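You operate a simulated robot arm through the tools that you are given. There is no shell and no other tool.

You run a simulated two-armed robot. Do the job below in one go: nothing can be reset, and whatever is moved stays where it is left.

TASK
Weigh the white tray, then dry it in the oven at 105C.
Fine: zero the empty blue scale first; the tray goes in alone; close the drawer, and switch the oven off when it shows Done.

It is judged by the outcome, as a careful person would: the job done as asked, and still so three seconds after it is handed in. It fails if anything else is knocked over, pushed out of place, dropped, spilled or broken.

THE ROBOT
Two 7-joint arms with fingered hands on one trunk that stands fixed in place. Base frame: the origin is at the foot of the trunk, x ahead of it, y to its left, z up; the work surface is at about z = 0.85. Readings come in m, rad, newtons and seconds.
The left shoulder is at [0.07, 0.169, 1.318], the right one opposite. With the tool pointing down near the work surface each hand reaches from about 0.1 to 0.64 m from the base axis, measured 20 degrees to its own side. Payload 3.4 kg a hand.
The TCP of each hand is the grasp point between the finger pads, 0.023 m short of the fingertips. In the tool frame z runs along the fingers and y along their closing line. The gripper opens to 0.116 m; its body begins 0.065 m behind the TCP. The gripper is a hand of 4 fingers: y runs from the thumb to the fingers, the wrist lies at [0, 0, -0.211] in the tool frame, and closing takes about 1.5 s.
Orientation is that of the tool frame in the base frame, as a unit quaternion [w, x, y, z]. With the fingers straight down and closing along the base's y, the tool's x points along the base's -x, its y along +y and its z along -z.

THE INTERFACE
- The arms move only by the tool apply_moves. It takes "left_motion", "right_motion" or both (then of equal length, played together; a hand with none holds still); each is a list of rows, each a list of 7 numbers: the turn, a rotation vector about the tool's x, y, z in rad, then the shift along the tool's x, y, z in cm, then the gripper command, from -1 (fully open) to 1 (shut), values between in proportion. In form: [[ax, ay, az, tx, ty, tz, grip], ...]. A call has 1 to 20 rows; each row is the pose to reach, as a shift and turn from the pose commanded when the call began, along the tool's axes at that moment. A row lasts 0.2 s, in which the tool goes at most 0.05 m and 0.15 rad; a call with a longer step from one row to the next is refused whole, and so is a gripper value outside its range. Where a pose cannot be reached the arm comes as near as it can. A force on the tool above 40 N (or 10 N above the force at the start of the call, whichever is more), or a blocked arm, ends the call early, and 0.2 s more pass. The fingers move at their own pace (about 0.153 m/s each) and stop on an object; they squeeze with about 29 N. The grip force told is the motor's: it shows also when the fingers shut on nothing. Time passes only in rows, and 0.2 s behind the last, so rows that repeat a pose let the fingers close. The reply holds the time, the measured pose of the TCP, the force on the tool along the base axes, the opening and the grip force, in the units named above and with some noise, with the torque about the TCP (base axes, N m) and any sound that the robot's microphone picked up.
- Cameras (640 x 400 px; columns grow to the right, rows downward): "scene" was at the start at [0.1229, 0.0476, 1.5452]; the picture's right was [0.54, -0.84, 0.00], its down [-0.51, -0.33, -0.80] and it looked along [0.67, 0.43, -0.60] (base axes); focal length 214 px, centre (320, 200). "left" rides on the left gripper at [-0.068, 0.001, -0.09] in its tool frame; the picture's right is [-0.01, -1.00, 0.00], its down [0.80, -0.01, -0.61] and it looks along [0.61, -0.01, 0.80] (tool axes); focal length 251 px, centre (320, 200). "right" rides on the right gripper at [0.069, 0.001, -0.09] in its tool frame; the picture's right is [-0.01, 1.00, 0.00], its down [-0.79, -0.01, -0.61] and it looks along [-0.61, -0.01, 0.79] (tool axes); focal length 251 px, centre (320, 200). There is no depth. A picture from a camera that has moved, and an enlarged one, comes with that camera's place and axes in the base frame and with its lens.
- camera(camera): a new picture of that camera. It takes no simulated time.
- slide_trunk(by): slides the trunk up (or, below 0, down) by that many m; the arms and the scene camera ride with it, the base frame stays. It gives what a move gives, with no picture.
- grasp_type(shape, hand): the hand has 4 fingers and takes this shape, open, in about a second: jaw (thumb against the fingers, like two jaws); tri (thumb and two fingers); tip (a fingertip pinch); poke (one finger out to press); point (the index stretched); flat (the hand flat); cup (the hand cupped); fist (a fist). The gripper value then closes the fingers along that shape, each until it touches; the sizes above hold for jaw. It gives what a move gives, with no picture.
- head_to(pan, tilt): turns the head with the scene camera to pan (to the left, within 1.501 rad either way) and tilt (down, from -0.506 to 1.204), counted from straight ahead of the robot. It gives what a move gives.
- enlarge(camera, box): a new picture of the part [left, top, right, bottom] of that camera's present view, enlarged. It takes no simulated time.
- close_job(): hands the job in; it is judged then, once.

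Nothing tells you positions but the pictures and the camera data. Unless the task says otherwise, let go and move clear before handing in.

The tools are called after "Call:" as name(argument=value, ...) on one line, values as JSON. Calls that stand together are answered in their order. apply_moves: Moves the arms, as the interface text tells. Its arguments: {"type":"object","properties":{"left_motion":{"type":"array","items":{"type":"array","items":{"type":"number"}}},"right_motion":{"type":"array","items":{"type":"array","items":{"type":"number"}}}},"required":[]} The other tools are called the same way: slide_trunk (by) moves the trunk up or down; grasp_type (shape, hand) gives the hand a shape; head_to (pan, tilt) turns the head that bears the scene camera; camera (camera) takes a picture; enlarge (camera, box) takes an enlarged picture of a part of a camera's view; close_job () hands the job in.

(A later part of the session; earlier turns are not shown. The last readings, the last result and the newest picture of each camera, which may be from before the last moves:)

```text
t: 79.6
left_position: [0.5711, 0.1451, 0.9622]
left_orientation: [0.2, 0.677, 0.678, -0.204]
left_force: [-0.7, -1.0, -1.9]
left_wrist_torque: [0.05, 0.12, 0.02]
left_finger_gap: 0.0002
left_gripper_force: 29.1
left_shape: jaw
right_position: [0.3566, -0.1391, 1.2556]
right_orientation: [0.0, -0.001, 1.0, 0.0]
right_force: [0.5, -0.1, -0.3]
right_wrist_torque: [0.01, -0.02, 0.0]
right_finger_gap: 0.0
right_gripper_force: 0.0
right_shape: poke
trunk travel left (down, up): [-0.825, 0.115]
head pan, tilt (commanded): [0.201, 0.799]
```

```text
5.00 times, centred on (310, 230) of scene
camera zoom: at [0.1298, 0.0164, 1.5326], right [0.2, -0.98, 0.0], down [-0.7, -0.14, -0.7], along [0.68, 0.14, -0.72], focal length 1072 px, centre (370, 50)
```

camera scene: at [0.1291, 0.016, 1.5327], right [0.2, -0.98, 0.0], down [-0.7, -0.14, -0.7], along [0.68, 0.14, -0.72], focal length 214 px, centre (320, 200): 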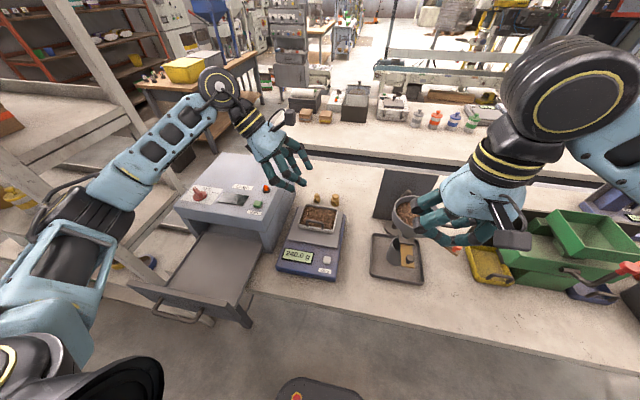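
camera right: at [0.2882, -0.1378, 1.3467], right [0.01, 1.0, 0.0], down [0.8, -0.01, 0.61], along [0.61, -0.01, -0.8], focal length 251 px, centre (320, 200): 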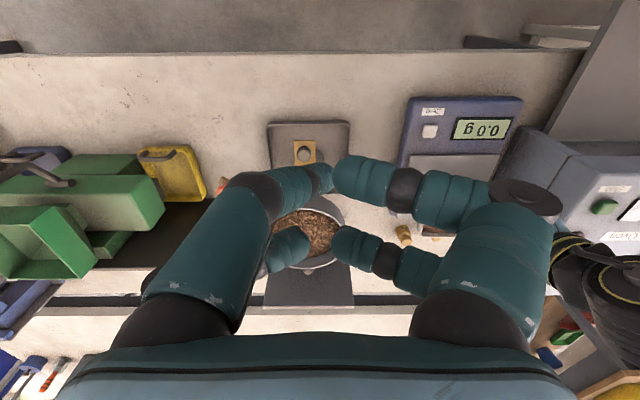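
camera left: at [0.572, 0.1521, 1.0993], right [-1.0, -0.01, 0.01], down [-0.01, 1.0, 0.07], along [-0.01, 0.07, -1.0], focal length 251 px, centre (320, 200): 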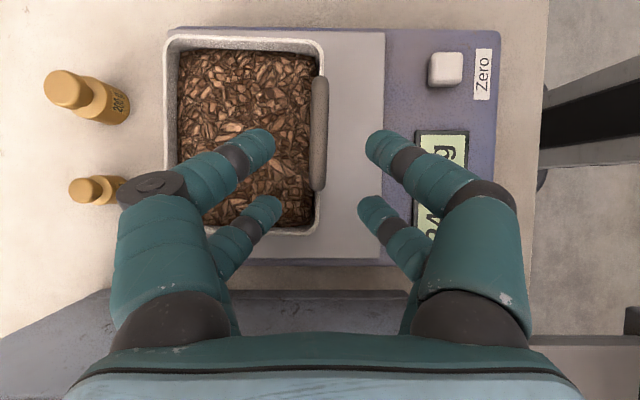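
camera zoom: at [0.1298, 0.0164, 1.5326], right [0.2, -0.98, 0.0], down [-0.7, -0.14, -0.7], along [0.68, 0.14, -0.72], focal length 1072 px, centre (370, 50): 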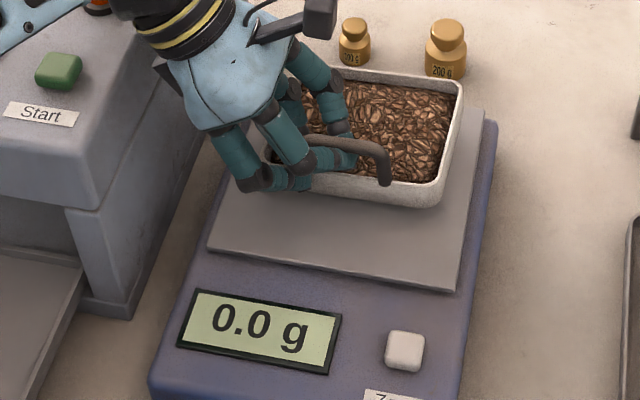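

The scale shows 0.0 g, so the tray is fully lifted and nearly level with only 1 cm of lift. I'll hold one second and compare for creep.

Call:
apply_moves(left_motion=[[0, 0, 0, 0, 0, 0, 1], [0, 0, 0, 0, 0, 0, 1], [0, 0, 0, 0, 0, 0, 1], [0, 0, 0, 0, 0, 0, 1], [0, 0, 0, 0, 0, 0, 1]])

Call:
enlarge(camera="left", box=[160, 40, 440, 260])

Call:
enlarge(camera="scene", box=[270, 190, 350, 270])

```text
t: 80.8
left_position: [0.571, 0.1453, 0.9618]
left_orientation: [0.2, 0.677, 0.678, -0.204]
left_force: [0.7, 0.1, -2.9]
left_wrist_torque: [0.04, 0.13, -0.05]
left_finger_gap: 0.0
left_gripper_force: 29.2
left_shape: jaw
right_position: [0.3564, -0.1396, 1.2572]
right_orientation: [0.0, 0.0, 1.0, 0.0]
right_force: [0.6, 0.0, -1.4]
right_wrist_torque: [-0.04, 0.0, -0.02]
right_finger_gap: 0.0002
right_gripper_force: 0.1
right_shape: poke
trunk travel left (down, up): [-0.825, 0.115]
head pan, tilt (commanded): [0.201, 0.799]
```

```text
1.82 times, centred on (300, 150) of left
camera zoom: at [0.5726, 0.1384, 1.0748], right [-1.0, -0.01, 0.01], down [-0.01, 1.0, 0.07], along [-0.01, 0.07, -1.0], focal length 457 px, centre (356, 291)
```

zoom: 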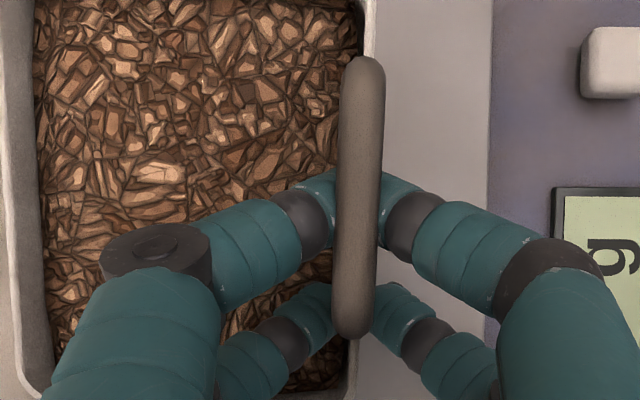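

```text
5.00 times, centred on (310, 230) of scene
camera zoom: at [0.1298, 0.0164, 1.5326], right [0.2, -0.98, 0.0], down [-0.7, -0.14, -0.7], along [0.68, 0.14, -0.72], focal length 1072 px, centre (370, 50)
```

zoom: 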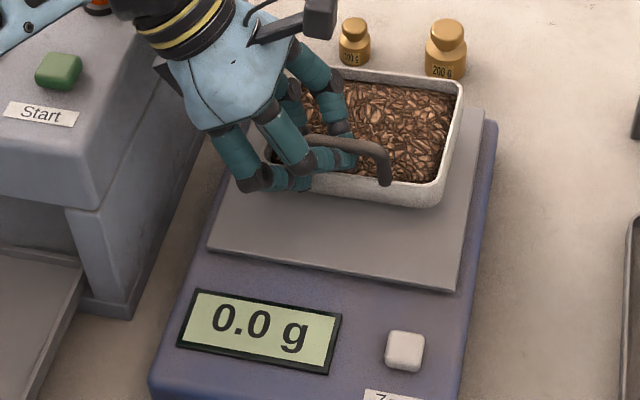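

No creep at all: this grip is rigid. I'll lift 10 cm and retreat in −x to about x=0.365, staying clear of the oven corner.

Call:
apply_moves(left_motion=[[0, 0, 0, -0.274, 0, -0.418, 1], [0, 0, 0, -0.821, 0, -1.254, 1], [0, 0, 0, -1.643, 0, -2.508, 1], [0, 0, 0, -2.738, -0.5, -4.18, 1], [0, 0, 0, -3.833, -2, -5.852, 1], [0, 0, 0, -4.928, -4.5, -7.524, 1], [0, 0, 0, -5.475, -7.5, -8.36, 1], [0, 0, 0, -5.475, -10.5, -8.36, 1], [0, 0, 0, -5.475, -13.5, -8.36, 1], [0, 0, 0, -5.475, -16.2, -8.36, 1], [0, 0, 0, -5.475, -18.5, -8.36, 1], [0, 0, 0, -5.475, -20, -8.36, 1], [0, 0, 0, -5.475, -20.6, -8.36, 1], [0, 0, 0, -5.475, -20.6, -8.36, 1]])

Call:
camera(camera="left")

Call:
camera(camera="scene")

```text
t: 83.8
left_position: [0.3646, 0.145, 1.0641]
left_orientation: [0.2, 0.677, 0.678, -0.203]
left_force: [0.0, 0.0, -2.8]
left_wrist_torque: [0.07, 0.11, -0.02]
left_finger_gap: 0.0
left_gripper_force: 28.7
left_shape: jaw
right_position: [0.3561, -0.1388, 1.2561]
right_orientation: [0.0, 0.0, 1.0, 0.0]
right_force: [-0.3, 0.6, 0.5]
right_wrist_torque: [0.0, 0.01, -0.01]
right_finger_gap: 0.0
right_gripper_force: 0.1
right_shape: poke
trunk travel left (down, up): [-0.825, 0.115]
head pan, tilt (commanded): [0.201, 0.799]
```

```text
taken
camera left: at [0.3671, 0.1388, 1.1763], right [-1.0, -0.01, 0.01], down [-0.01, 1.0, 0.07], along [-0.01, 0.07, -1.0], focal length 251 px, centre (320, 200)
```

left: 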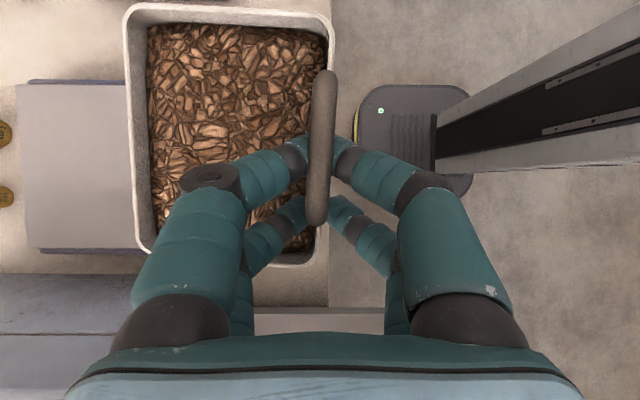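

```text
taken
camera scene: at [0.1297, 0.0164, 1.5326], right [0.2, -0.98, 0.0], down [-0.7, -0.14, -0.7], along [0.68, 0.14, -0.72], focal length 214 px, centre (320, 200)
```

scene: 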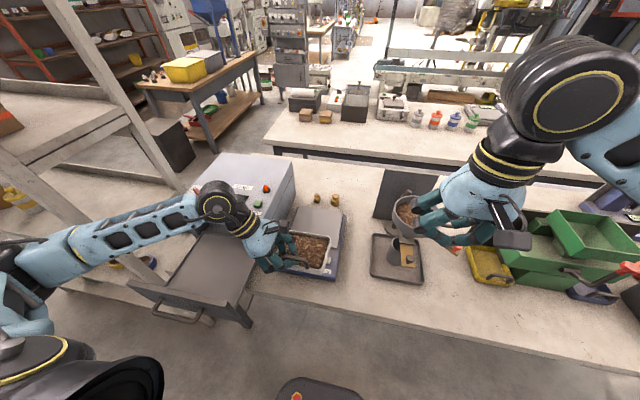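

The tray is held steady and level enough. Now I'll move it +y over the drawer, 1 cm further from the oven front.

Call:
apply_moves(left_motion=[[0, 0, 0, 0.836, -0.4, -0.5475, 1], [0, 0, 0, 2.508, -0.8, -1.6425, 1], [0, 0, 0, 5.016, -1, -3.285, 1], [0, 0, 0, 7.524, -1, -4.9275, 1], [0, 0, 0, 10.032, -1, -6.57, 1], [0, 0, 0, 12.54, -1, -8.2125, 1], [0, 0, 0, 15.048, -1, -9.855, 1], [0, 0, 0, 17.556, -1, -11.4975, 1], [0, 0, 0, 20.064, -1, -13.14, 1], [0, 0, 0, 22.154, -1, -14.509, 1], [0, 0, 0, 23.826, -1, -15.604, 1], [0, 0, 0, 24.495, -1, -16.042, 1], [0, 0, 0, 24.662, -1, -16.151, 1], [0, 0, 0, 24.662, -1, -16.151, 1]])

Call:
camera(camera="left")

Call:
head_to(pan=0.7, tilt=0.9)

Call:
camera(camera="scene")

```text
t: 85.8
left_position: [0.2655, 0.3741, 1.0011]
left_orientation: [0.091, 0.626, 0.718, -0.289]
left_force: [30.1, -10.0, 16.2]
left_wrist_torque: [0.22, -0.58, -0.37]
left_finger_gap: 0.0001
left_gripper_force: 29.0
left_shape: jaw
left hand out of reach, approached as far as the arm can: row 7, 8, 9, 10
right_position: [0.3622, -0.1432, 1.2537]
right_orientation: [-0.002, 0.0, 1.0, 0.0]
right_force: [-0.6, -0.7, 0.1]
right_wrist_torque: [-0.03, 0.01, -0.01]
right_finger_gap: 0.0002
right_gripper_force: 0.1
right_shape: poke
trunk travel left (down, up): [-0.825, 0.115]
head pan, tilt (commanded): [0.201, 0.799]
stopped in row 10 (left hand): the force on the tool passed its limit at 107 N (the readings are from after the stop); the commanded pose is now the measured one
```

```text
taken
camera left: at [0.3016, 0.3638, 1.1073], right [-0.95, -0.06, 0.3], down [-0.03, 0.99, 0.11], along [-0.31, 0.09, -0.95], focal length 251 px, centre (320, 200)
```

left: 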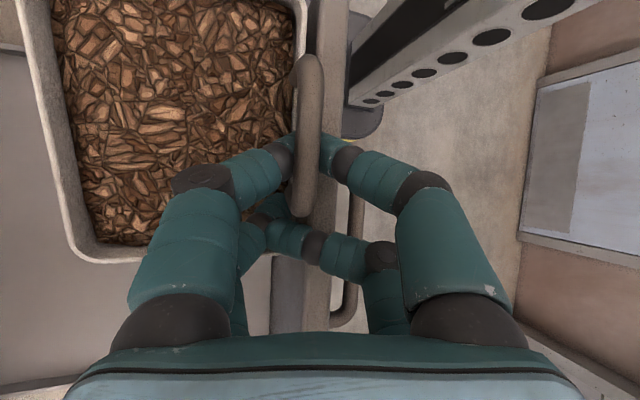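

```text
t: 86.7
left_position: [0.265, 0.3729, 0.9999]
left_orientation: [0.088, 0.626, 0.719, -0.289]
left_force: [37.3, 1.6, 42.6]
left_wrist_torque: [0.08, -0.86, -0.37]
left_finger_gap: 0.0001
left_gripper_force: 29.0
left_shape: jaw
right_position: [0.3631, -0.1448, 1.2543]
right_orientation: [-0.002, 0.0, 1.0, 0.002]
right_force: [0.2, 0.1, 0.3]
right_wrist_torque: [0.0, -0.01, -0.01]
right_finger_gap: 0.0002
right_gripper_force: 0.1
right_shape: poke
trunk travel left (down, up): [-0.825, 0.115]
head pan, tilt (commanded): [0.7, 0.901]
```

```text
taken
camera scene: at [0.1159, 0.0435, 1.5246], right [0.64, -0.77, -0.01], down [-0.6, -0.5, -0.62], along [0.47, 0.4, -0.78], focal length 214 px, centre (320, 200)
```

scene: 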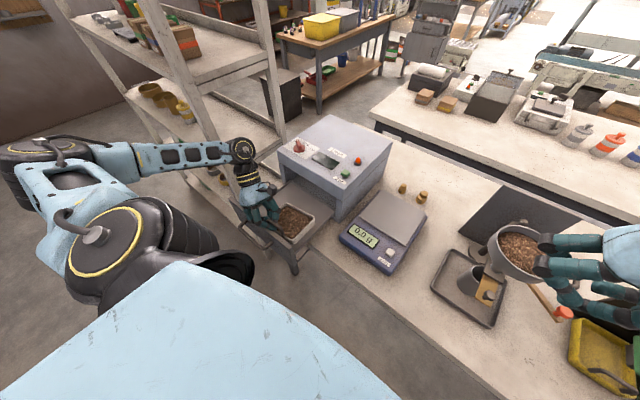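

The arm hit a reach limit mid-path and drifted back, pressing the hand on the drawer's front panel (force ~50 N) — the tray is still held. I'll look closely, then relieve by moving up and forward.

Call:
enlarge(camera="scene", box=[220, 130, 340, 280])

Call:
apply_moves(left_motion=[[0, 0, 0, -0.35, 0.08, -0.53, 1], [0, 0, 0, -0.75, 0.19, -1.04, 1], [0, 0, 0, -1.2, 0.5, -1.7, 1]])

Call:
camera(camera="left")

Call:
enlarge(camera="scene", box=[220, 130, 340, 280])

```text
2.67 times, centred on (280, 205) of scene
camera zoom: at [0.1159, 0.0435, 1.5246], right [0.64, -0.77, -0.01], down [-0.6, -0.5, -0.62], along [0.47, 0.4, -0.78], focal length 572 px, centre (427, 187)
```

zoom: 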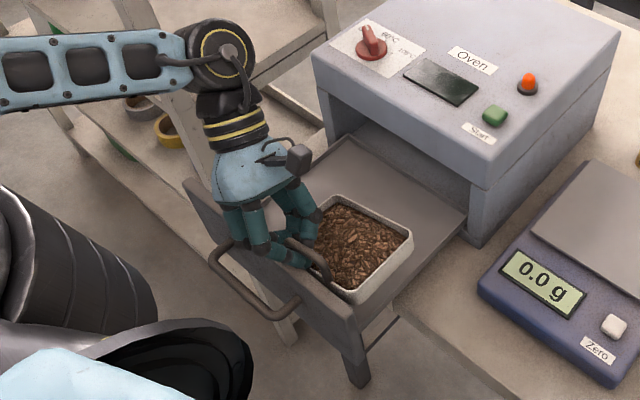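

```text
t: 87.5
left_position: [0.2689, 0.376, 1.0156]
left_orientation: [0.087, 0.626, 0.718, -0.291]
left_force: [6.8, 1.1, -5.7]
left_wrist_torque: [0.07, -0.27, -0.15]
left_finger_gap: 0.0
left_gripper_force: 28.6
left_shape: jaw
right_position: [0.3592, -0.1398, 1.2559]
right_orientation: [0.0, 0.001, 1.0, 0.0]
right_force: [0.1, -1.0, -0.2]
right_wrist_torque: [0.02, -0.02, -0.02]
right_finger_gap: 0.0
right_gripper_force: 0.0
right_shape: poke
trunk travel left (down, up): [-0.825, 0.115]
head pan, tilt (commanded): [0.7, 0.901]
```

```text
taken
camera left: at [0.3065, 0.3666, 1.1224], right [-0.95, -0.06, 0.31], down [-0.02, 0.99, 0.11], along [-0.32, 0.09, -0.94], focal length 251 px, centre (320, 200)
```

left: 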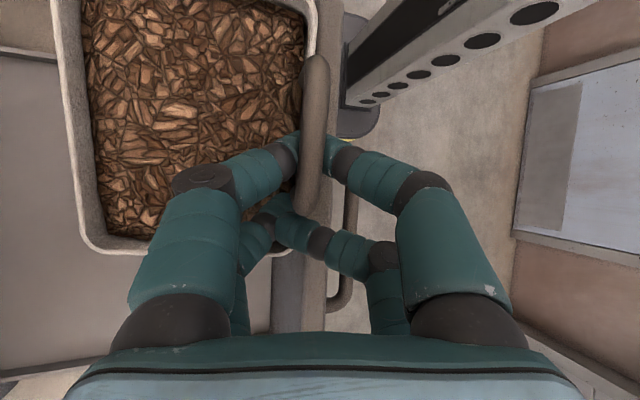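

```text
2.67 times, centred on (280, 205) of scene
camera zoom: at [0.11, 0.0493, 1.5244], right [0.64, -0.76, 0.0], down [-0.6, -0.51, -0.62], along [0.47, 0.4, -0.78], focal length 572 px, centre (427, 187)
```

zoom: 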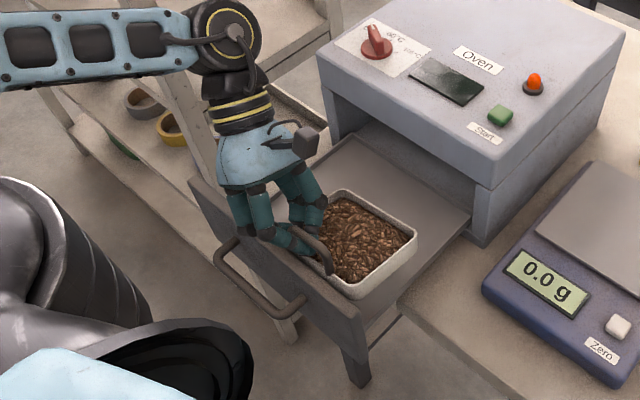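

Contact force is falling and the tray is still gripped, just above the drawer near the panel. I'll move it forward 3 cm and up 2 cm to get clear.

Call:
apply_moves(left_motion=[[0, 0, 0, -0.4, 0.56, -0.58, 1], [0, 0, 0, -0.8, 1.12, -1.17, 1], [0, 0, 0, -1.2, 1.68, -1.76, 1], [0, 0, 0, -1.58, 2.24, -2.34, 1], [0, 0, 0, -1.58, 2.24, -2.34, 1]])

Call:
camera(camera="left")

Call:
enlarge(camera="scene", box=[220, 130, 340, 280])

```text
t: 88.7
left_position: [0.2997, 0.3754, 1.0371]
left_orientation: [0.089, 0.626, 0.718, -0.291]
left_force: [0.0, -0.8, -2.2]
left_wrist_torque: [0.04, 0.08, 0.0]
left_finger_gap: 0.0001
left_gripper_force: 28.8
left_shape: jaw
right_position: [0.3553, -0.1392, 1.2564]
right_orientation: [0.001, 0.0, 1.0, -0.001]
right_force: [0.6, 0.8, 0.1]
right_wrist_torque: [0.02, -0.02, -0.04]
right_finger_gap: 0.0002
right_gripper_force: 0.1
right_shape: poke
trunk travel left (down, up): [-0.825, 0.115]
head pan, tilt (commanded): [0.7, 0.901]
```

```text
taken
camera left: at [0.3357, 0.3664, 1.1436], right [-0.95, -0.06, 0.31], down [-0.02, 0.99, 0.11], along [-0.31, 0.09, -0.94], focal length 251 px, centre (320, 200)
```

left: 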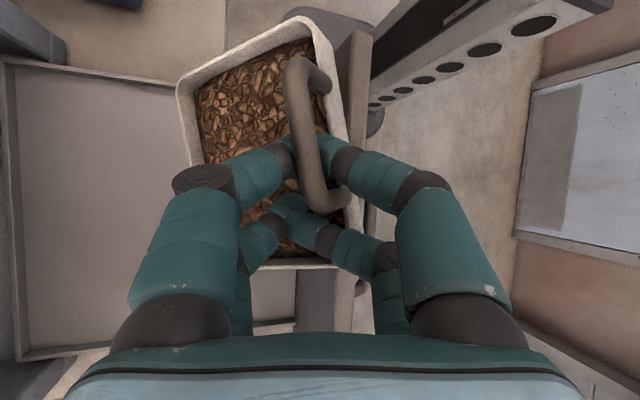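

```text
2.67 times, centred on (280, 205) of scene
camera zoom: at [0.1081, 0.0491, 1.5247], right [0.64, -0.77, 0.0], down [-0.6, -0.5, -0.62], along [0.47, 0.4, -0.78], focal length 572 px, centre (427, 187)
```

zoom: 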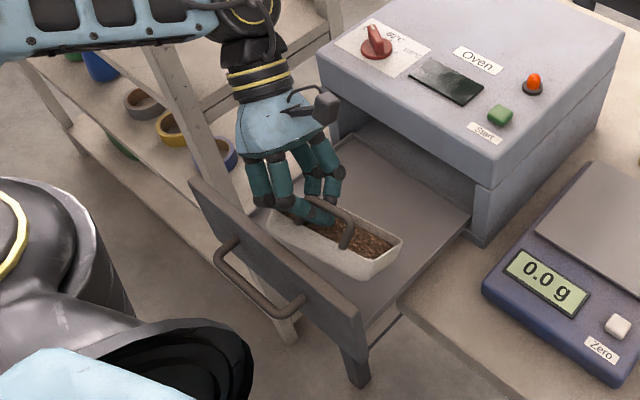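

The tray has swung down far-edge-low while hanging from the handle, contents still in. I'll bring the hand upright while moving it forward and left, so the bar rests on both finger pairs and there is room to set it down in the drawer.

Call:
apply_moves(left_motion=[[-0.048, 0.09, 0.022, 0.2, 0.9, -0.6, 1], [-0.096, 0.181, 0.045, 0.43, 1.9, -1.25, 1], [-0.144, 0.271, 0.067, 0.65, 2.8, -1.9, 1], [-0.192, 0.361, 0.089, 0.86, 3.76, -2.53, 1], [-0.2405, 0.4516, 0.111, 1.08, 4.7, -3.17, 1], [-0.2886, 0.5419, 0.1336, 1.3, 5.64, -3.8, 1], [-0.2886, 0.5419, 0.1336, 1.5, 6.6, -4.4, 1], [-0.2886, 0.5419, 0.1336, 1.725, 7.52, -5.07, 1], [-0.2886, 0.5419, 0.1336, 1.725, 7.52, -5.07, 1]])

Call:
camera(camera="left")

Call:
enlarge(camera="scene", box=[220, 130, 340, 280])

```text
t: 90.7
left_position: [0.3784, 0.4208, 1.0466]
left_orientation: [0.002, 0.707, 0.707, -0.002]
left_force: [0.8, 0.4, -3.1]
left_wrist_torque: [0.03, 0.03, 0.02]
left_finger_gap: 0.0002
left_gripper_force: 29.5
left_shape: jaw
right_position: [0.3559, -0.1394, 1.2575]
right_orientation: [0.0, 0.001, 1.0, 0.0]
right_force: [-0.4, 0.5, 0.2]
right_wrist_torque: [0.04, 0.01, 0.04]
right_finger_gap: 0.0
right_gripper_force: 0.1
right_shape: poke
trunk travel left (down, up): [-0.825, 0.115]
head pan, tilt (commanded): [0.7, 0.901]
```

```text
taken
camera left: at [0.3803, 0.3539, 1.1367], right [-1.0, -0.01, 0.0], down [-0.01, 0.8, 0.6], along [-0.01, 0.6, -0.8], focal length 251 px, centre (320, 200)
```

left: 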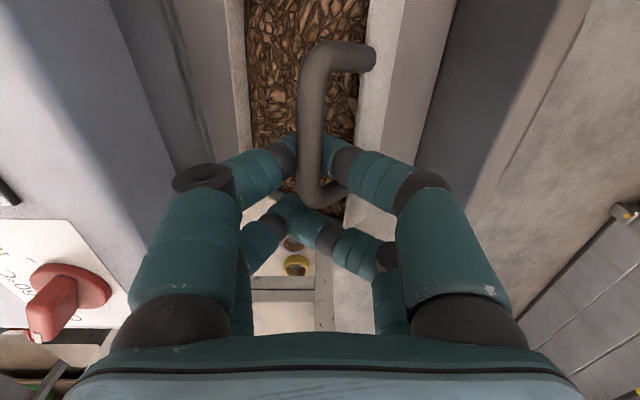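

```text
2.67 times, centred on (280, 205) of scene
camera zoom: at [0.1079, 0.049, 1.5247], right [0.64, -0.77, 0.0], down [-0.6, -0.5, -0.62], along [0.48, 0.4, -0.78], focal length 572 px, centre (427, 187)
```

zoom: 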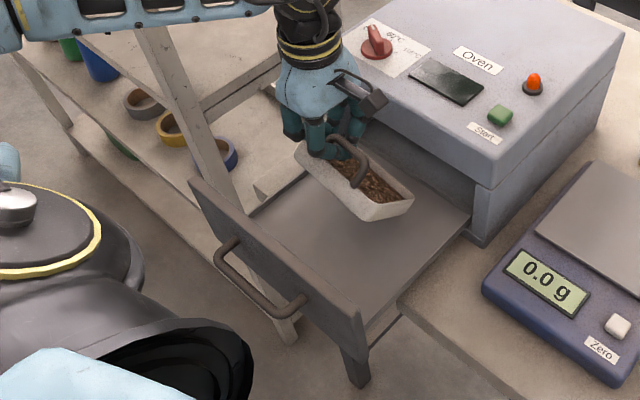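

The hand is upright and the tray hangs about 45° with its contents in place. I'll go 4 cm forward and lower until the far edge is just above the drawer floor.

Call:
apply_moves(left_motion=[[0, 0, 0, 0, 0.8, 0.4, 1], [0, 0, 0, 0, 1.8, 1.2, 1], [0, 0, 0, 0, 2.8, 2, 1], [0, 0, 0, 0, 3.6, 2.8, 1], [0, 0, 0, 0, 4.2, 3.5, 1], [0, 0, 0, 0, 4.2, 3.8, 1], [0, 0, 0, 0, 4.2, 3.8, 1]])

Call:
camera(camera="left")

Call:
enlarge(camera="scene", box=[240, 150, 340, 270])

```text
t: 92.3
left_position: [0.4211, 0.4204, 1.0092]
left_orientation: [0.001, 0.707, 0.707, -0.001]
left_force: [-0.5, 0.1, -2.1]
left_wrist_torque: [0.03, 0.02, -0.01]
left_finger_gap: 0.0
left_gripper_force: 28.7
left_shape: jaw
right_position: [0.3558, -0.1391, 1.2577]
right_orientation: [0.0, 0.0, 1.0, 0.0]
right_force: [-1.4, 0.4, 0.2]
right_wrist_torque: [-0.01, 0.0, 0.0]
right_finger_gap: 0.0
right_gripper_force: 0.0
right_shape: poke
trunk travel left (down, up): [-0.825, 0.115]
head pan, tilt (commanded): [0.7, 0.901]
```

```text
taken
camera left: at [0.4225, 0.3536, 1.0988], right [-1.0, -0.01, 0.0], down [-0.01, 0.8, 0.6], along [-0.01, 0.6, -0.8], focal length 251 px, centre (320, 200)
```

left: 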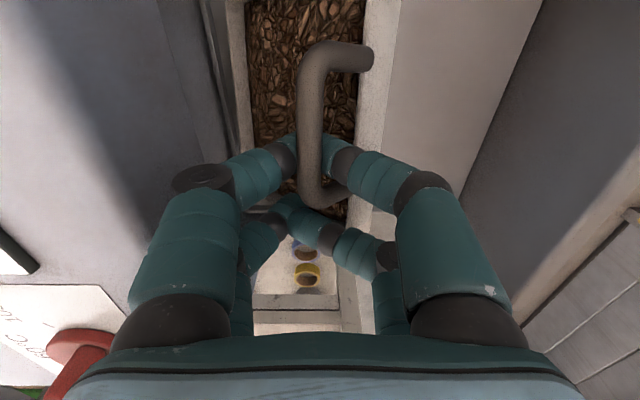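

```text
3.33 times, centred on (290, 210) of scene
camera zoom: at [0.1082, 0.0492, 1.5247], right [0.64, -0.77, 0.0], down [-0.6, -0.5, -0.62], along [0.47, 0.4, -0.78], focal length 715 px, centre (420, 167)
```

zoom: 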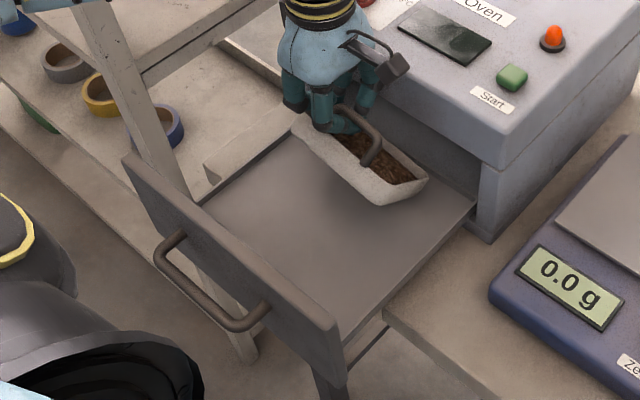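

The far edge is within about a centimetre of the drawer floor. I'll let it touch and then swing the handle back and down along the arc so the tray lies flat.

Call:
apply_moves(left_motion=[[0, 0, 0, 0, -0.3, 0.6, 1], [0, 0, 0, 0, -1.0, 1.12, 1], [0, 0, 0, 0, -1.97, 1.52, 1], [0, 0, 0, 0, -2.9, 2.0, 1], [0, 0, 0, 0, -3.78, 2.57, 1], [0, 0, 0, 0, -4.61, 3.2, 1], [0, 0, 0, 0, -5.38, 3.91, 1], [0, 0, 0, 0, -5.38, 3.91, 1]])

Call:
camera(camera="left")

Call:
enlarge(camera="scene", box=[240, 150, 340, 270])

```text
t: 94.1
left_position: [0.3675, 0.4204, 0.9699]
left_orientation: [0.001, 0.707, 0.707, -0.001]
left_force: [-0.4, 0.0, -1.4]
left_wrist_torque: [0.02, 0.01, -0.01]
left_finger_gap: 0.0
left_gripper_force: 28.5
left_shape: jaw
right_position: [0.3558, -0.1407, 1.2578]
right_orientation: [0.0, 0.0, 1.0, 0.0]
right_force: [0.2, -0.1, -0.8]
right_wrist_torque: [-0.03, 0.0, -0.02]
right_finger_gap: 0.0003
right_gripper_force: 0.2
right_shape: poke
trunk travel left (down, up): [-0.825, 0.115]
head pan, tilt (commanded): [0.7, 0.901]
```

```text
taken
camera left: at [0.3686, 0.3533, 1.0597], right [-1.0, -0.01, 0.0], down [-0.01, 0.8, 0.6], along [-0.01, 0.6, -0.8], focal length 251 px, centre (320, 200)
```

left: 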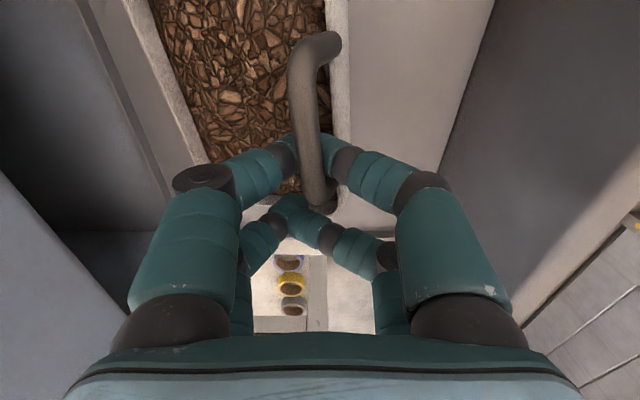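

```text
3.33 times, centred on (290, 210) of scene
camera zoom: at [0.108, 0.049, 1.5247], right [0.64, -0.77, 0.0], down [-0.6, -0.5, -0.62], along [0.47, 0.4, -0.78], focal length 715 px, centre (420, 167)
```

zoom: 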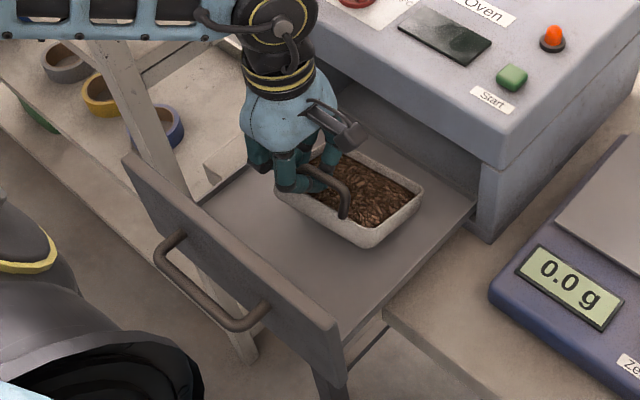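

The tray is coming level on the floor as planned. I'll complete the arc.

Call:
apply_moves(left_motion=[[0, 0, 0, 0, -0.4, 0.4, 1], [0, 0, 0, 0, -0.75, 0.8, 1], [0, 0, 0, 0, -1.1, 1.25, 1], [0, 0, 0, 0, -1.4, 1.7, 1], [0, 0, 0, 0, -1.65, 2.1, 1], [0, 0, 0, 0, -1.9, 2.5, 1], [0, 0, 0, 0, -1.9, 2.5, 1]])

Call:
camera(camera="left")

Call:
enlarge(camera="scene", box=[240, 150, 340, 270])

```text
t: 95.7
left_position: [0.3486, 0.4207, 0.9451]
left_orientation: [0.001, 0.707, 0.707, -0.002]
left_force: [0.6, -0.2, -0.9]
left_wrist_torque: [-0.01, -0.02, 0.02]
left_finger_gap: 0.0003
left_gripper_force: 29.0
left_shape: jaw
right_position: [0.3565, -0.1393, 1.257]
right_orientation: [0.0, 0.0, 1.0, 0.0]
right_force: [0.6, 1.3, -0.6]
right_wrist_torque: [0.03, -0.01, -0.03]
right_finger_gap: 0.0
right_gripper_force: 0.0
right_shape: poke
trunk travel left (down, up): [-0.825, 0.115]
head pan, tilt (commanded): [0.7, 0.901]
```

```text
taken
camera left: at [0.3497, 0.3535, 1.0349], right [-1.0, -0.01, 0.0], down [-0.01, 0.8, 0.6], along [-0.01, 0.6, -0.8], focal length 251 px, centre (320, 200)
```

left: 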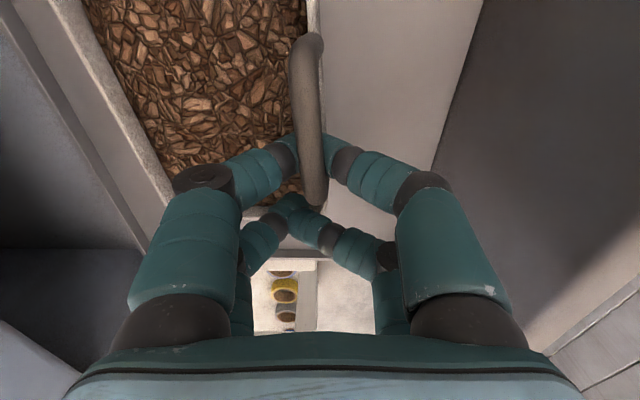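

```text
3.33 times, centred on (290, 210) of scene
camera zoom: at [0.108, 0.049, 1.5247], right [0.64, -0.77, 0.0], down [-0.6, -0.5, -0.62], along [0.48, 0.4, -0.78], focal length 715 px, centre (420, 167)
```

zoom: 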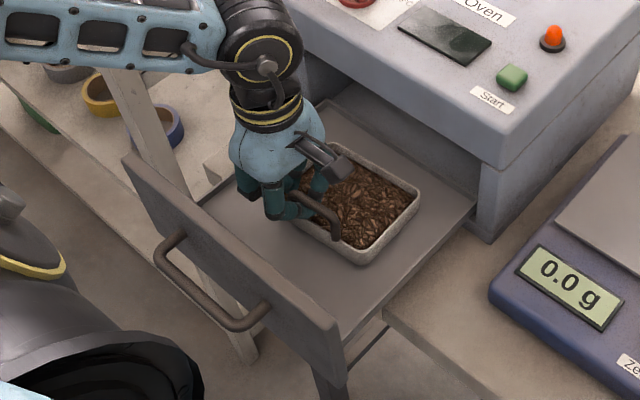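

Nearly flat, with 0.9 N still on the fingers. I'll lower the last few millimetres, open, and rise clear.

Call:
apply_moves(left_motion=[[0, 0, 0, 0, -0.1, 0.3, 1], [0, 0, 0, 0, -0.1, 0.6, 1], [0, 0, 0, 0, -0.1, 0.6, 0.8], [0, 0, 0, 0, -0.1, 0.6, 0.6], [0, 0, 0, 0, -0.1, 0.6, 0.4], [0, 0, 0, 0, -0.1, 0.6, 0.35], [0, 0, 0, 0, -0.1, 0.6, 0.35]])

Call:
camera(camera="left")

Call:
enlarge(camera="scene", box=[240, 150, 340, 270])

```text
t: 97.3
left_position: [0.3475, 0.4206, 0.9408]
left_orientation: [0.002, 0.707, 0.707, -0.001]
left_force: [-0.2, 0.5, 0.5]
left_wrist_torque: [0.0, 0.04, 0.02]
left_finger_gap: 0.0376
left_gripper_force: 0.1
left_shape: jaw
right_position: [0.3567, -0.1396, 1.2577]
right_orientation: [0.0, 0.0, 1.0, 0.0]
right_force: [-0.1, 0.2, -0.6]
right_wrist_torque: [0.01, -0.02, -0.01]
right_finger_gap: 0.0001
right_gripper_force: 0.0
right_shape: poke
trunk travel left (down, up): [-0.825, 0.115]
head pan, tilt (commanded): [0.7, 0.901]
```

```text
taken
camera left: at [0.3486, 0.3536, 1.0293], right [-1.0, -0.01, 0.0], down [-0.01, 0.8, 0.6], along [-0.01, 0.6, -0.8], focal length 251 px, centre (320, 200)
```

left: 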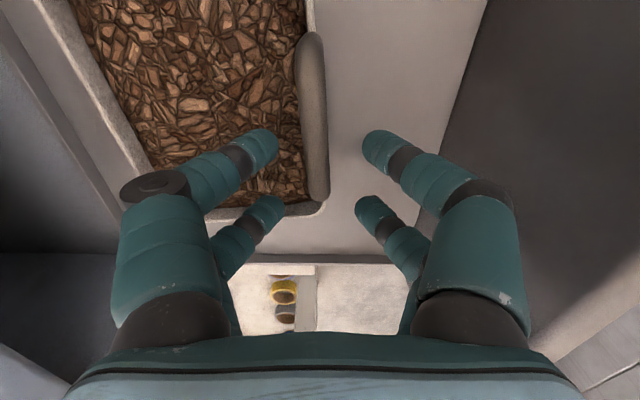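

```text
3.33 times, centred on (290, 210) of scene
camera zoom: at [0.1078, 0.0489, 1.5248], right [0.64, -0.77, 0.0], down [-0.6, -0.5, -0.62], along [0.48, 0.4, -0.78], focal length 715 px, centre (420, 167)
```

zoom: 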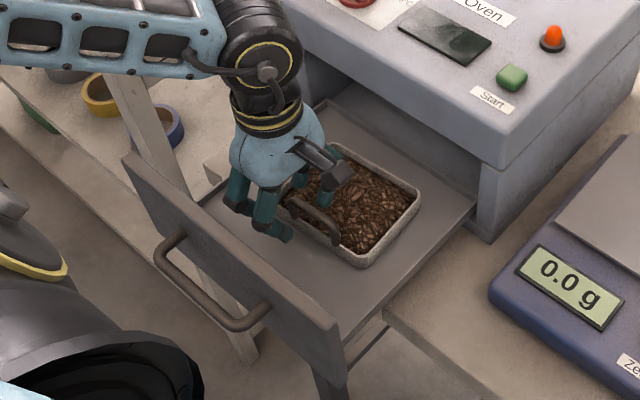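

The tray lies flat in the drawer, released with contents intact. I'll rise straight up and clear, and check the whole drawer.

Call:
apply_moves(left_motion=[[0, 0, 0, 0, 0.2, -1, 0.35], [0, 0, 0, 0, 0.2, -3, 0.3], [0, 0, 0, 0, 0.2, -6, 0.2], [0, 0, 0, 0, 0.2, -10, 0.2], [0, 0, 0, 0, 0.2, -14, 0.2], [0, 0, 0, 0, 0.2, -18, 0.2], [0, 0, 0, 0, 0.2, -22, 0.2], [0, 0, 0, 0, 0.2, -24, 0.2]])

Call:
camera(camera="left")

Call:
camera(camera="scene")

Call:
enlarge(camera="scene", box=[220, 110, 400, 280])

```text
t: 99.1
left_position: [0.3493, 0.4199, 1.1793]
left_orientation: [0.001, 0.707, 0.707, -0.001]
left_force: [0.1, -0.6, 1.1]
left_wrist_torque: [-0.02, -0.01, 0.01]
left_finger_gap: 0.0463
left_gripper_force: 0.1
left_shape: jaw
right_position: [0.3553, -0.1405, 1.2571]
right_orientation: [0.0, 0.0, 1.0, 0.0]
right_force: [0.4, -0.1, -0.4]
right_wrist_torque: [0.0, 0.03, -0.02]
right_finger_gap: 0.0001
right_gripper_force: 0.0
right_shape: poke
trunk travel left (down, up): [-0.825, 0.115]
head pan, tilt (commanded): [0.7, 0.901]
```

```text
taken
camera left: at [0.3514, 0.3542, 1.2691], right [-1.0, -0.01, 0.0], down [-0.01, 0.8, 0.6], along [-0.01, 0.6, -0.8], focal length 251 px, centre (320, 200)
```

left: 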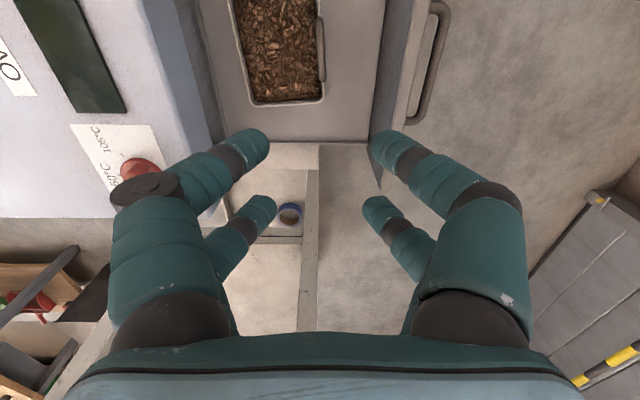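

```text
taken
camera scene: at [0.1077, 0.0488, 1.5247], right [0.64, -0.77, 0.0], down [-0.6, -0.5, -0.62], along [0.48, 0.4, -0.78], focal length 214 px, centre (320, 200)
```

scene: 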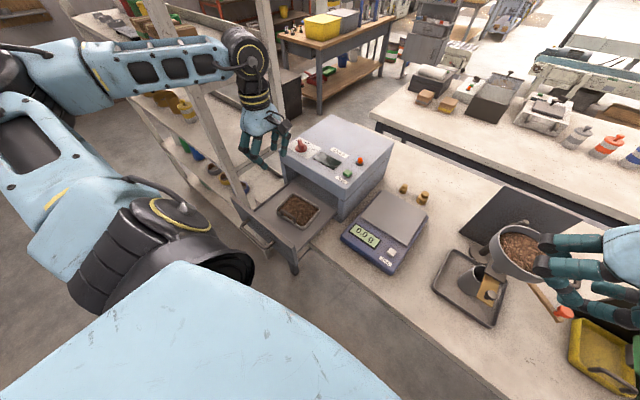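

```text
2.35 times, centred on (310, 195) of scene
camera zoom: at [0.1077, 0.0488, 1.5247], right [0.64, -0.77, 0.0], down [-0.6, -0.5, -0.62], along [0.48, 0.4, -0.78], focal length 505 px, centre (344, 212)
```

zoom: 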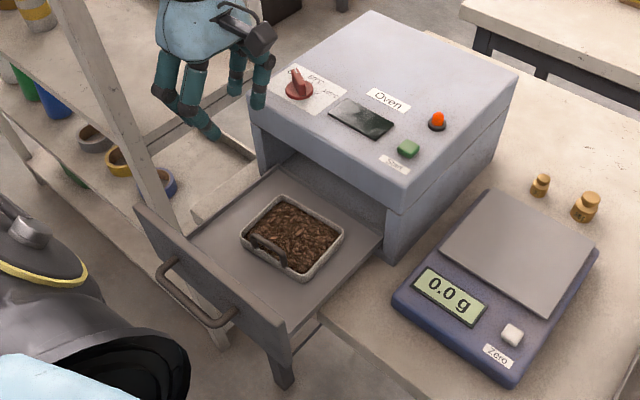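

The tray stands flat in the drawer, scale back at 0.0 g, weights untouched. To close the drawer I'll push its U-handle (bar at x≈0.217, y≈0.405, z≈0.94) with closed fingers; first I bring the hand in front of it.

Call:
apply_moves(left_motion=[[-0.06, 0, 0, -0.2, -2, 0.3, 0.6], [-0.12, 0, 0, -0.4, -5, 0.6, 1], [-0.18, 0, 0, -0.6, -8, 1, 1], [-0.24, 0, 0, -0.9, -11, 1.5, 1], [-0.3, 0, 0, -1.2, -14, 2, 1], [-0.36, 0, 0, -1.5, -16.5, 2.5, 1], [-0.4, 0, 0, -1.5, -18.5, 3, 1], [-0.4, 0, 0, -1.5, -19.1, 3, 1], [-0.4, 0, 0, -1.5, -19.1, 3, 1]])

Call:
camera(camera="left")

Call:
camera(camera="scene")

```text
t: 101.1
left_position: [0.2592, 0.4325, 1.1947]
left_orientation: [0.141, 0.693, 0.693, 0.14]
left_force: [1.0, 0.5, -1.1]
left_wrist_torque: [0.01, -0.01, 0.01]
left_finger_gap: 0.0
left_gripper_force: 28.3
left_shape: jaw
left hand out of reach, approached as far as the arm can: row 4, 5, 6, 7, 8, 9
right_position: [0.3566, -0.1396, 1.2567]
right_orientation: [0.0, 0.0, 1.0, 0.0]
right_force: [-0.3, -0.1, 0.2]
right_wrist_torque: [0.01, 0.0, -0.01]
right_finger_gap: 0.0002
right_gripper_force: 0.2
right_shape: poke
trunk travel left (down, up): [-0.825, 0.115]
head pan, tilt (commanded): [0.7, 0.901]
```

```text
taken
camera left: at [0.226, 0.3658, 1.2771], right [-0.92, -0.01, -0.39], down [-0.24, 0.8, 0.55], along [0.3, 0.6, -0.74], focal length 251 px, centre (320, 200)
```

left: 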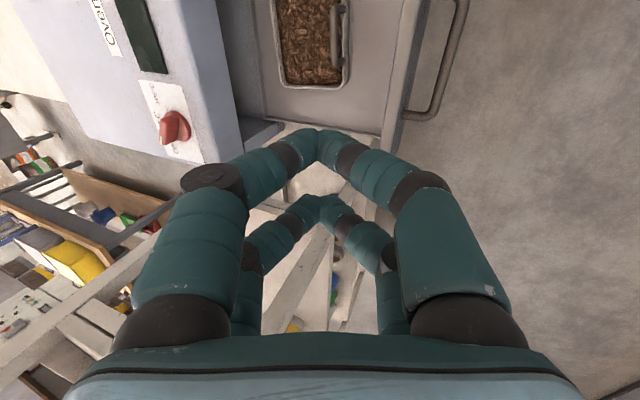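

```text
taken
camera scene: at [0.1084, 0.0484, 1.5247], right [0.64, -0.77, 0.0], down [-0.6, -0.5, -0.62], along [0.47, 0.4, -0.78], focal length 214 px, centre (320, 200)
```

scene: 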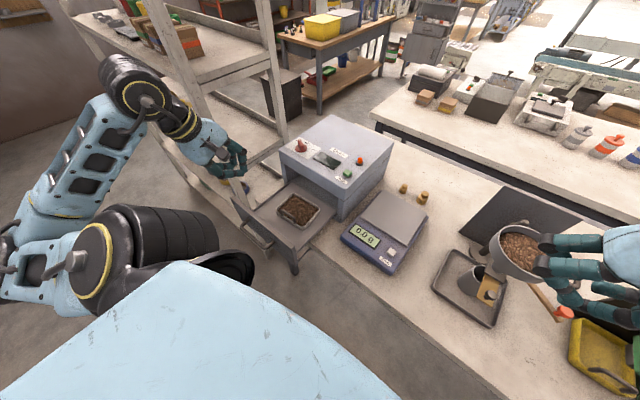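

The arm can't fold that close at this height; raising the trunk will give it room. I'll raise the trunk 0.1 m, then bring the hand in front of the drawer.

Call:
slide_trunk(by=0.1)

Call:
camera(camera="scene")

```text
t: 102.5
left_position: [0.2598, 0.4328, 1.2934]
left_orientation: [0.142, 0.692, 0.694, 0.14]
left_force: [-0.1, -1.4, -0.5]
left_wrist_torque: [0.0, 0.03, -0.02]
left_finger_gap: 0.0001
left_gripper_force: 29.0
left_shape: jaw
right_position: [0.3564, -0.1395, 1.3557]
right_orientation: [-0.001, 0.0, 1.0, 0.0]
right_force: [0.5, 0.0, 0.0]
right_wrist_torque: [-0.02, -0.02, 0.0]
right_finger_gap: 0.0
right_gripper_force: 0.1
right_shape: poke
trunk travel left (down, up): [-0.925, 0.015]
head pan, tilt (commanded): [0.7, 0.901]
```

```text
taken
camera scene: at [0.1078, 0.0487, 1.6247], right [0.64, -0.77, 0.0], down [-0.6, -0.5, -0.62], along [0.48, 0.4, -0.78], focal length 214 px, centre (320, 200)
```

scene: 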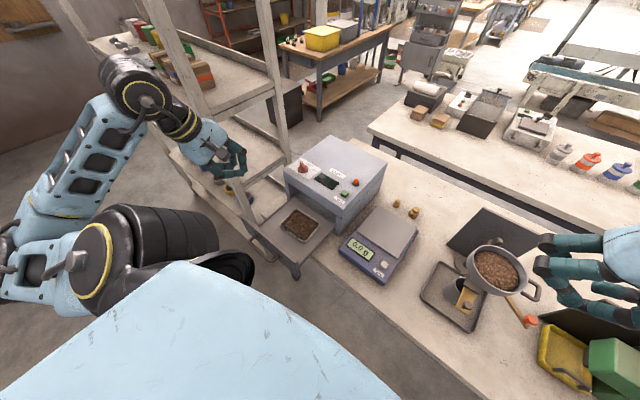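

Call:
apply_moves(left_motion=[[0, 0, 0, 0, 0, 0, 1], [0, 0, 0, 0, 0, 0, 1]])

```text
t: 103.1
left_position: [0.2601, 0.4331, 1.2938]
left_orientation: [0.141, 0.693, 0.693, 0.14]
left_force: [-0.3, 0.2, 0.2]
left_wrist_torque: [0.0, 0.01, 0.02]
left_finger_gap: 0.0001
left_gripper_force: 29.5
left_shape: jaw
right_position: [0.3555, -0.1391, 1.3571]
right_orientation: [0.0, 0.001, 1.0, 0.001]
right_force: [0.7, 0.2, 0.1]
right_wrist_torque: [-0.05, 0.02, 0.02]
right_finger_gap: 0.0
right_gripper_force: 0.0
right_shape: poke
trunk travel left (down, up): [-0.925, 0.015]
head pan, tilt (commanded): [0.7, 0.901]
```

Call:
apply_moves(left_motion=[[0, 0, 0, -0.3, -1.5, 3.4, 1], [0, 0, 0, -0.65, -3, 6.75, 1], [0, 0, 0, -1, -4.5, 10.1, 1], [0, 0, 0, -1.3, -6, 13.5, 1], [0, 0, 0, -1.65, -7.5, 16.9, 1], [0, 0, 0, -2, -9, 20.2, 1], [0, 0, 0, -2.3, -10.53, 23.6, 1], [0, 0, 0, -2.35, -13.3, 22.4, 1], [0, 0, 0, -2.4, -16, 21.3, 1], [0, 0, 0, -2.5, -18.8, 20.1, 1], [0, 0, 0, -2.5, -18.8, 20.1, 1]])

Call:
camera(camera="left")

Call:
enlarge(camera="scene", box=[160, 130, 400, 290])

```text
t: 105.5
left_position: [0.1636, 0.4061, 1.0351]
left_orientation: [0.142, 0.693, 0.694, 0.138]
left_force: [-0.4, -0.6, 1.0]
left_wrist_torque: [0.01, 0.0, -0.02]
left_finger_gap: 0.0
left_gripper_force: 28.6
left_shape: jaw
left hand out of reach, approached as far as the arm can: row 1, 2, 3, 4
right_position: [0.3565, -0.1401, 1.3563]
right_orientation: [0.0, 0.0, 1.0, 0.001]
right_force: [0.1, 0.4, 0.2]
right_wrist_torque: [0.03, 0.02, 0.02]
right_finger_gap: 0.0
right_gripper_force: 0.1
right_shape: poke
trunk travel left (down, up): [-0.925, 0.015]
head pan, tilt (commanded): [0.7, 0.901]
```

```text
taken
camera left: at [0.1304, 0.3399, 1.1182], right [-0.92, -0.01, -0.39], down [-0.24, 0.8, 0.55], along [0.3, 0.6, -0.74], focal length 251 px, centre (320, 200)
```

left: 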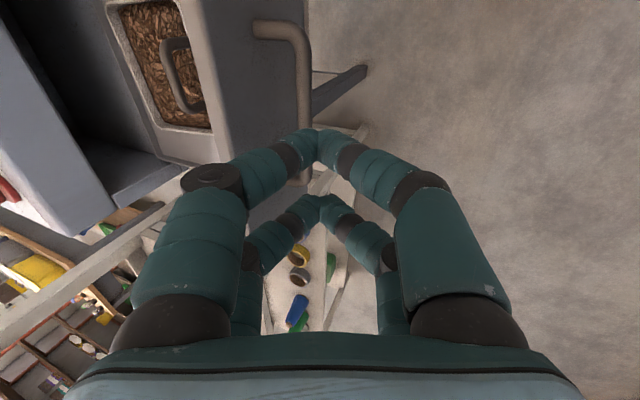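

```text
2.50 times, centred on (280, 210) of scene
camera zoom: at [0.1089, 0.0492, 1.6247], right [0.64, -0.77, 0.0], down [-0.6, -0.5, -0.62], along [0.47, 0.4, -0.78], focal length 536 px, centre (420, 175)
```

zoom: 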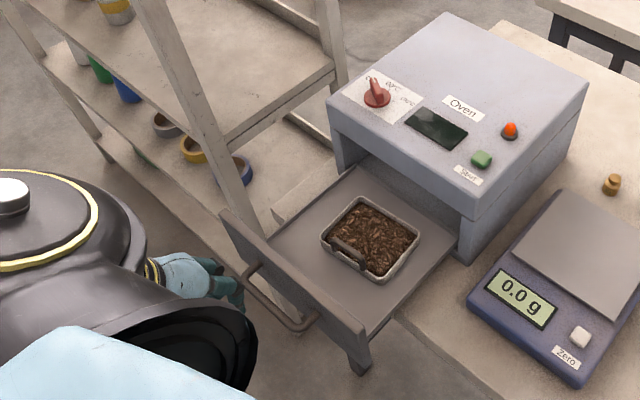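

The closed hand is in front of the drawer handle (bar x≈0.218, y 0.35–0.47). I'll lower it to handle height, slightly back for clearance.

Call:
apply_moves(left_motion=[[0, 0, 0, 0, -1.6, 1.5, 1], [0, 0, 0, 0, -2.6, 3.8, 1], [0, 0, 0, 0, -3.6, 6.1, 1], [0, 0, 0, 0, -4.6, 8.2, 1], [0, 0, 0, 0, -5.38, 9.65, 1], [0, 0, 0, 0, -5.38, 9.65, 1]])

Call:
camera(camera="left")

Call:
enlarge(camera="scene", box=[160, 130, 400, 290])

```text
t: 106.9
left_position: [0.1645, 0.432, 0.9703]
left_orientation: [0.142, 0.693, 0.693, 0.138]
left_force: [-0.5, -0.2, 0.7]
left_wrist_torque: [0.04, -0.02, 0.03]
left_finger_gap: 0.0001
left_gripper_force: 29.1
left_shape: jaw
left hand out of reach, approached as far as the arm can: row 3, 4, 5, 6
right_position: [0.3567, -0.1394, 1.357]
right_orientation: [0.001, 0.001, 1.0, 0.0]
right_force: [0.7, -0.6, -0.2]
right_wrist_torque: [-0.02, -0.02, 0.02]
right_finger_gap: 0.0
right_gripper_force: 0.0
right_shape: poke
trunk travel left (down, up): [-0.925, 0.015]
head pan, tilt (commanded): [0.7, 0.901]
```

```text
taken
camera left: at [0.1308, 0.3648, 1.053], right [-0.92, -0.01, -0.39], down [-0.24, 0.8, 0.55], along [0.3, 0.6, -0.74], focal length 251 px, centre (320, 200)
```

left: 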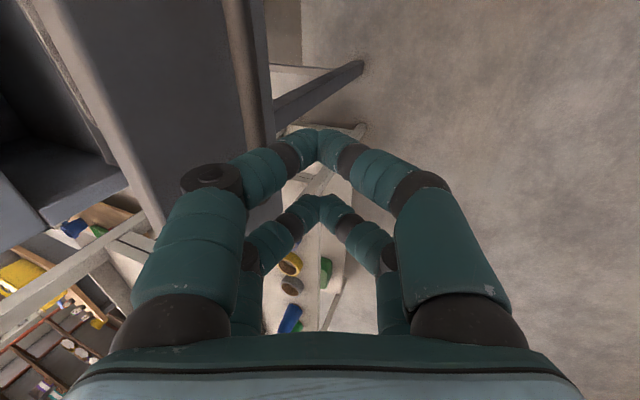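

```text
2.50 times, centred on (280, 210) of scene
camera zoom: at [0.1085, 0.0493, 1.6247], right [0.64, -0.77, 0.0], down [-0.6, -0.5, -0.62], along [0.47, 0.4, -0.78], focal length 536 px, centre (420, 175)
```

zoom: 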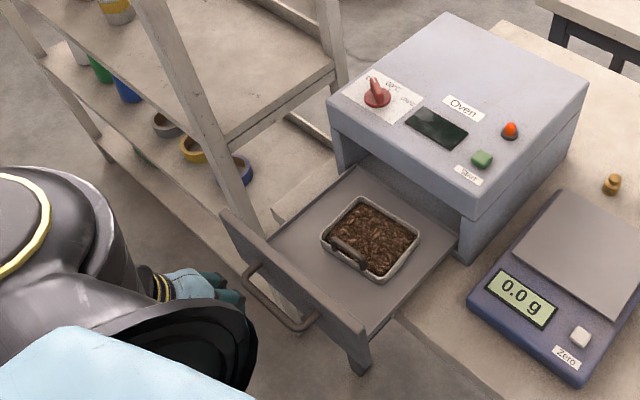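

At this wrist yaw the arm can't get low enough. I'll lift slightly, turn the hand back to its original yaw (rotating −90°), and try again.

Call:
apply_moves(left_motion=[[0, 0, 0, -0.5, 1.2, -2.8, 1], [0, 0, 0, -1, 2.4, -5.6, 1], [0, 0, 0, -1.5, 3.5, -8.28, 1], [0, 0, -0.143, -2, 3.5, -8.28, 1], [0, 0, -0.286, -2, 3.5, -8.28, 1], [0, 0, -0.429, -2, 3.5, -8.28, 1], [0, 0, -0.572, -2, 3.5, -8.28, 1], [0, 0, -0.715, -2, 3.5, -8.28, 1], [0, 0, -0.858, -2, 3.5, -8.28, 1], [0, 0, -1.0, -2, 3.5, -8.28, 1], [0, 0, -1.143, -2, 3.5, -8.28, 1], [0, 0, -1.286, -2, 3.5, -8.28, 1], [0, 0, -1.43, -2, 3.5, -8.28, 1], [0, 0, -1.571, -2, 3.5, -8.28, 1], [0, 0, -1.571, -2, 3.5, -8.28, 1]])

Call:
camera(camera="left")

Call:
camera(camera="scene")

```text
t: 110.1
left_position: [0.1637, 0.4114, 1.061]
left_orientation: [0.198, -0.001, 0.98, -0.001]
left_force: [0.5, 0.3, 0.1]
left_wrist_torque: [0.01, 0.0, 0.01]
left_finger_gap: 0.0
left_gripper_force: 29.3
left_shape: jaw
right_position: [0.3553, -0.1391, 1.3577]
right_orientation: [0.0, 0.0, 1.0, 0.0]
right_force: [-0.5, 0.1, -0.6]
right_wrist_torque: [0.02, 0.0, -0.03]
right_finger_gap: 0.0
right_gripper_force: 0.0
right_shape: poke
trunk travel left (down, up): [-0.925, 0.015]
head pan, tilt (commanded): [0.7, 0.901]
```

```text
taken
camera left: at [0.1929, 0.4131, 1.1695], right [0.01, -1.0, 0.01], down [-0.97, -0.01, 0.25], along [-0.25, -0.01, -0.97], focal length 251 px, centre (320, 200)
```

left: 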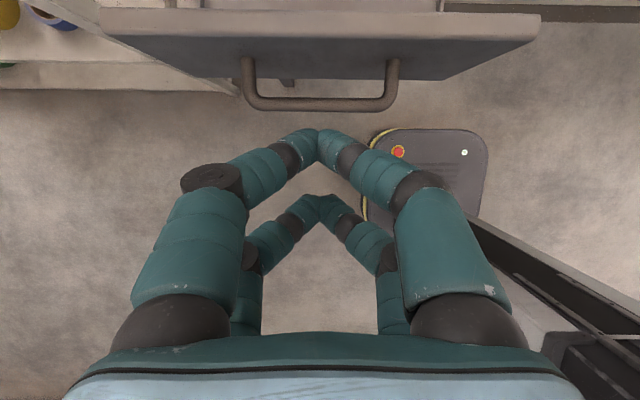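

```text
taken
camera scene: at [0.1078, 0.0489, 1.6248], right [0.64, -0.77, 0.0], down [-0.6, -0.5, -0.62], along [0.48, 0.4, -0.78], focal length 214 px, centre (320, 200)
```

scene: 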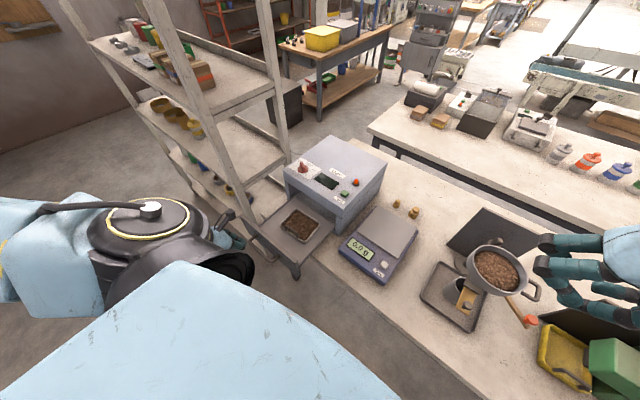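

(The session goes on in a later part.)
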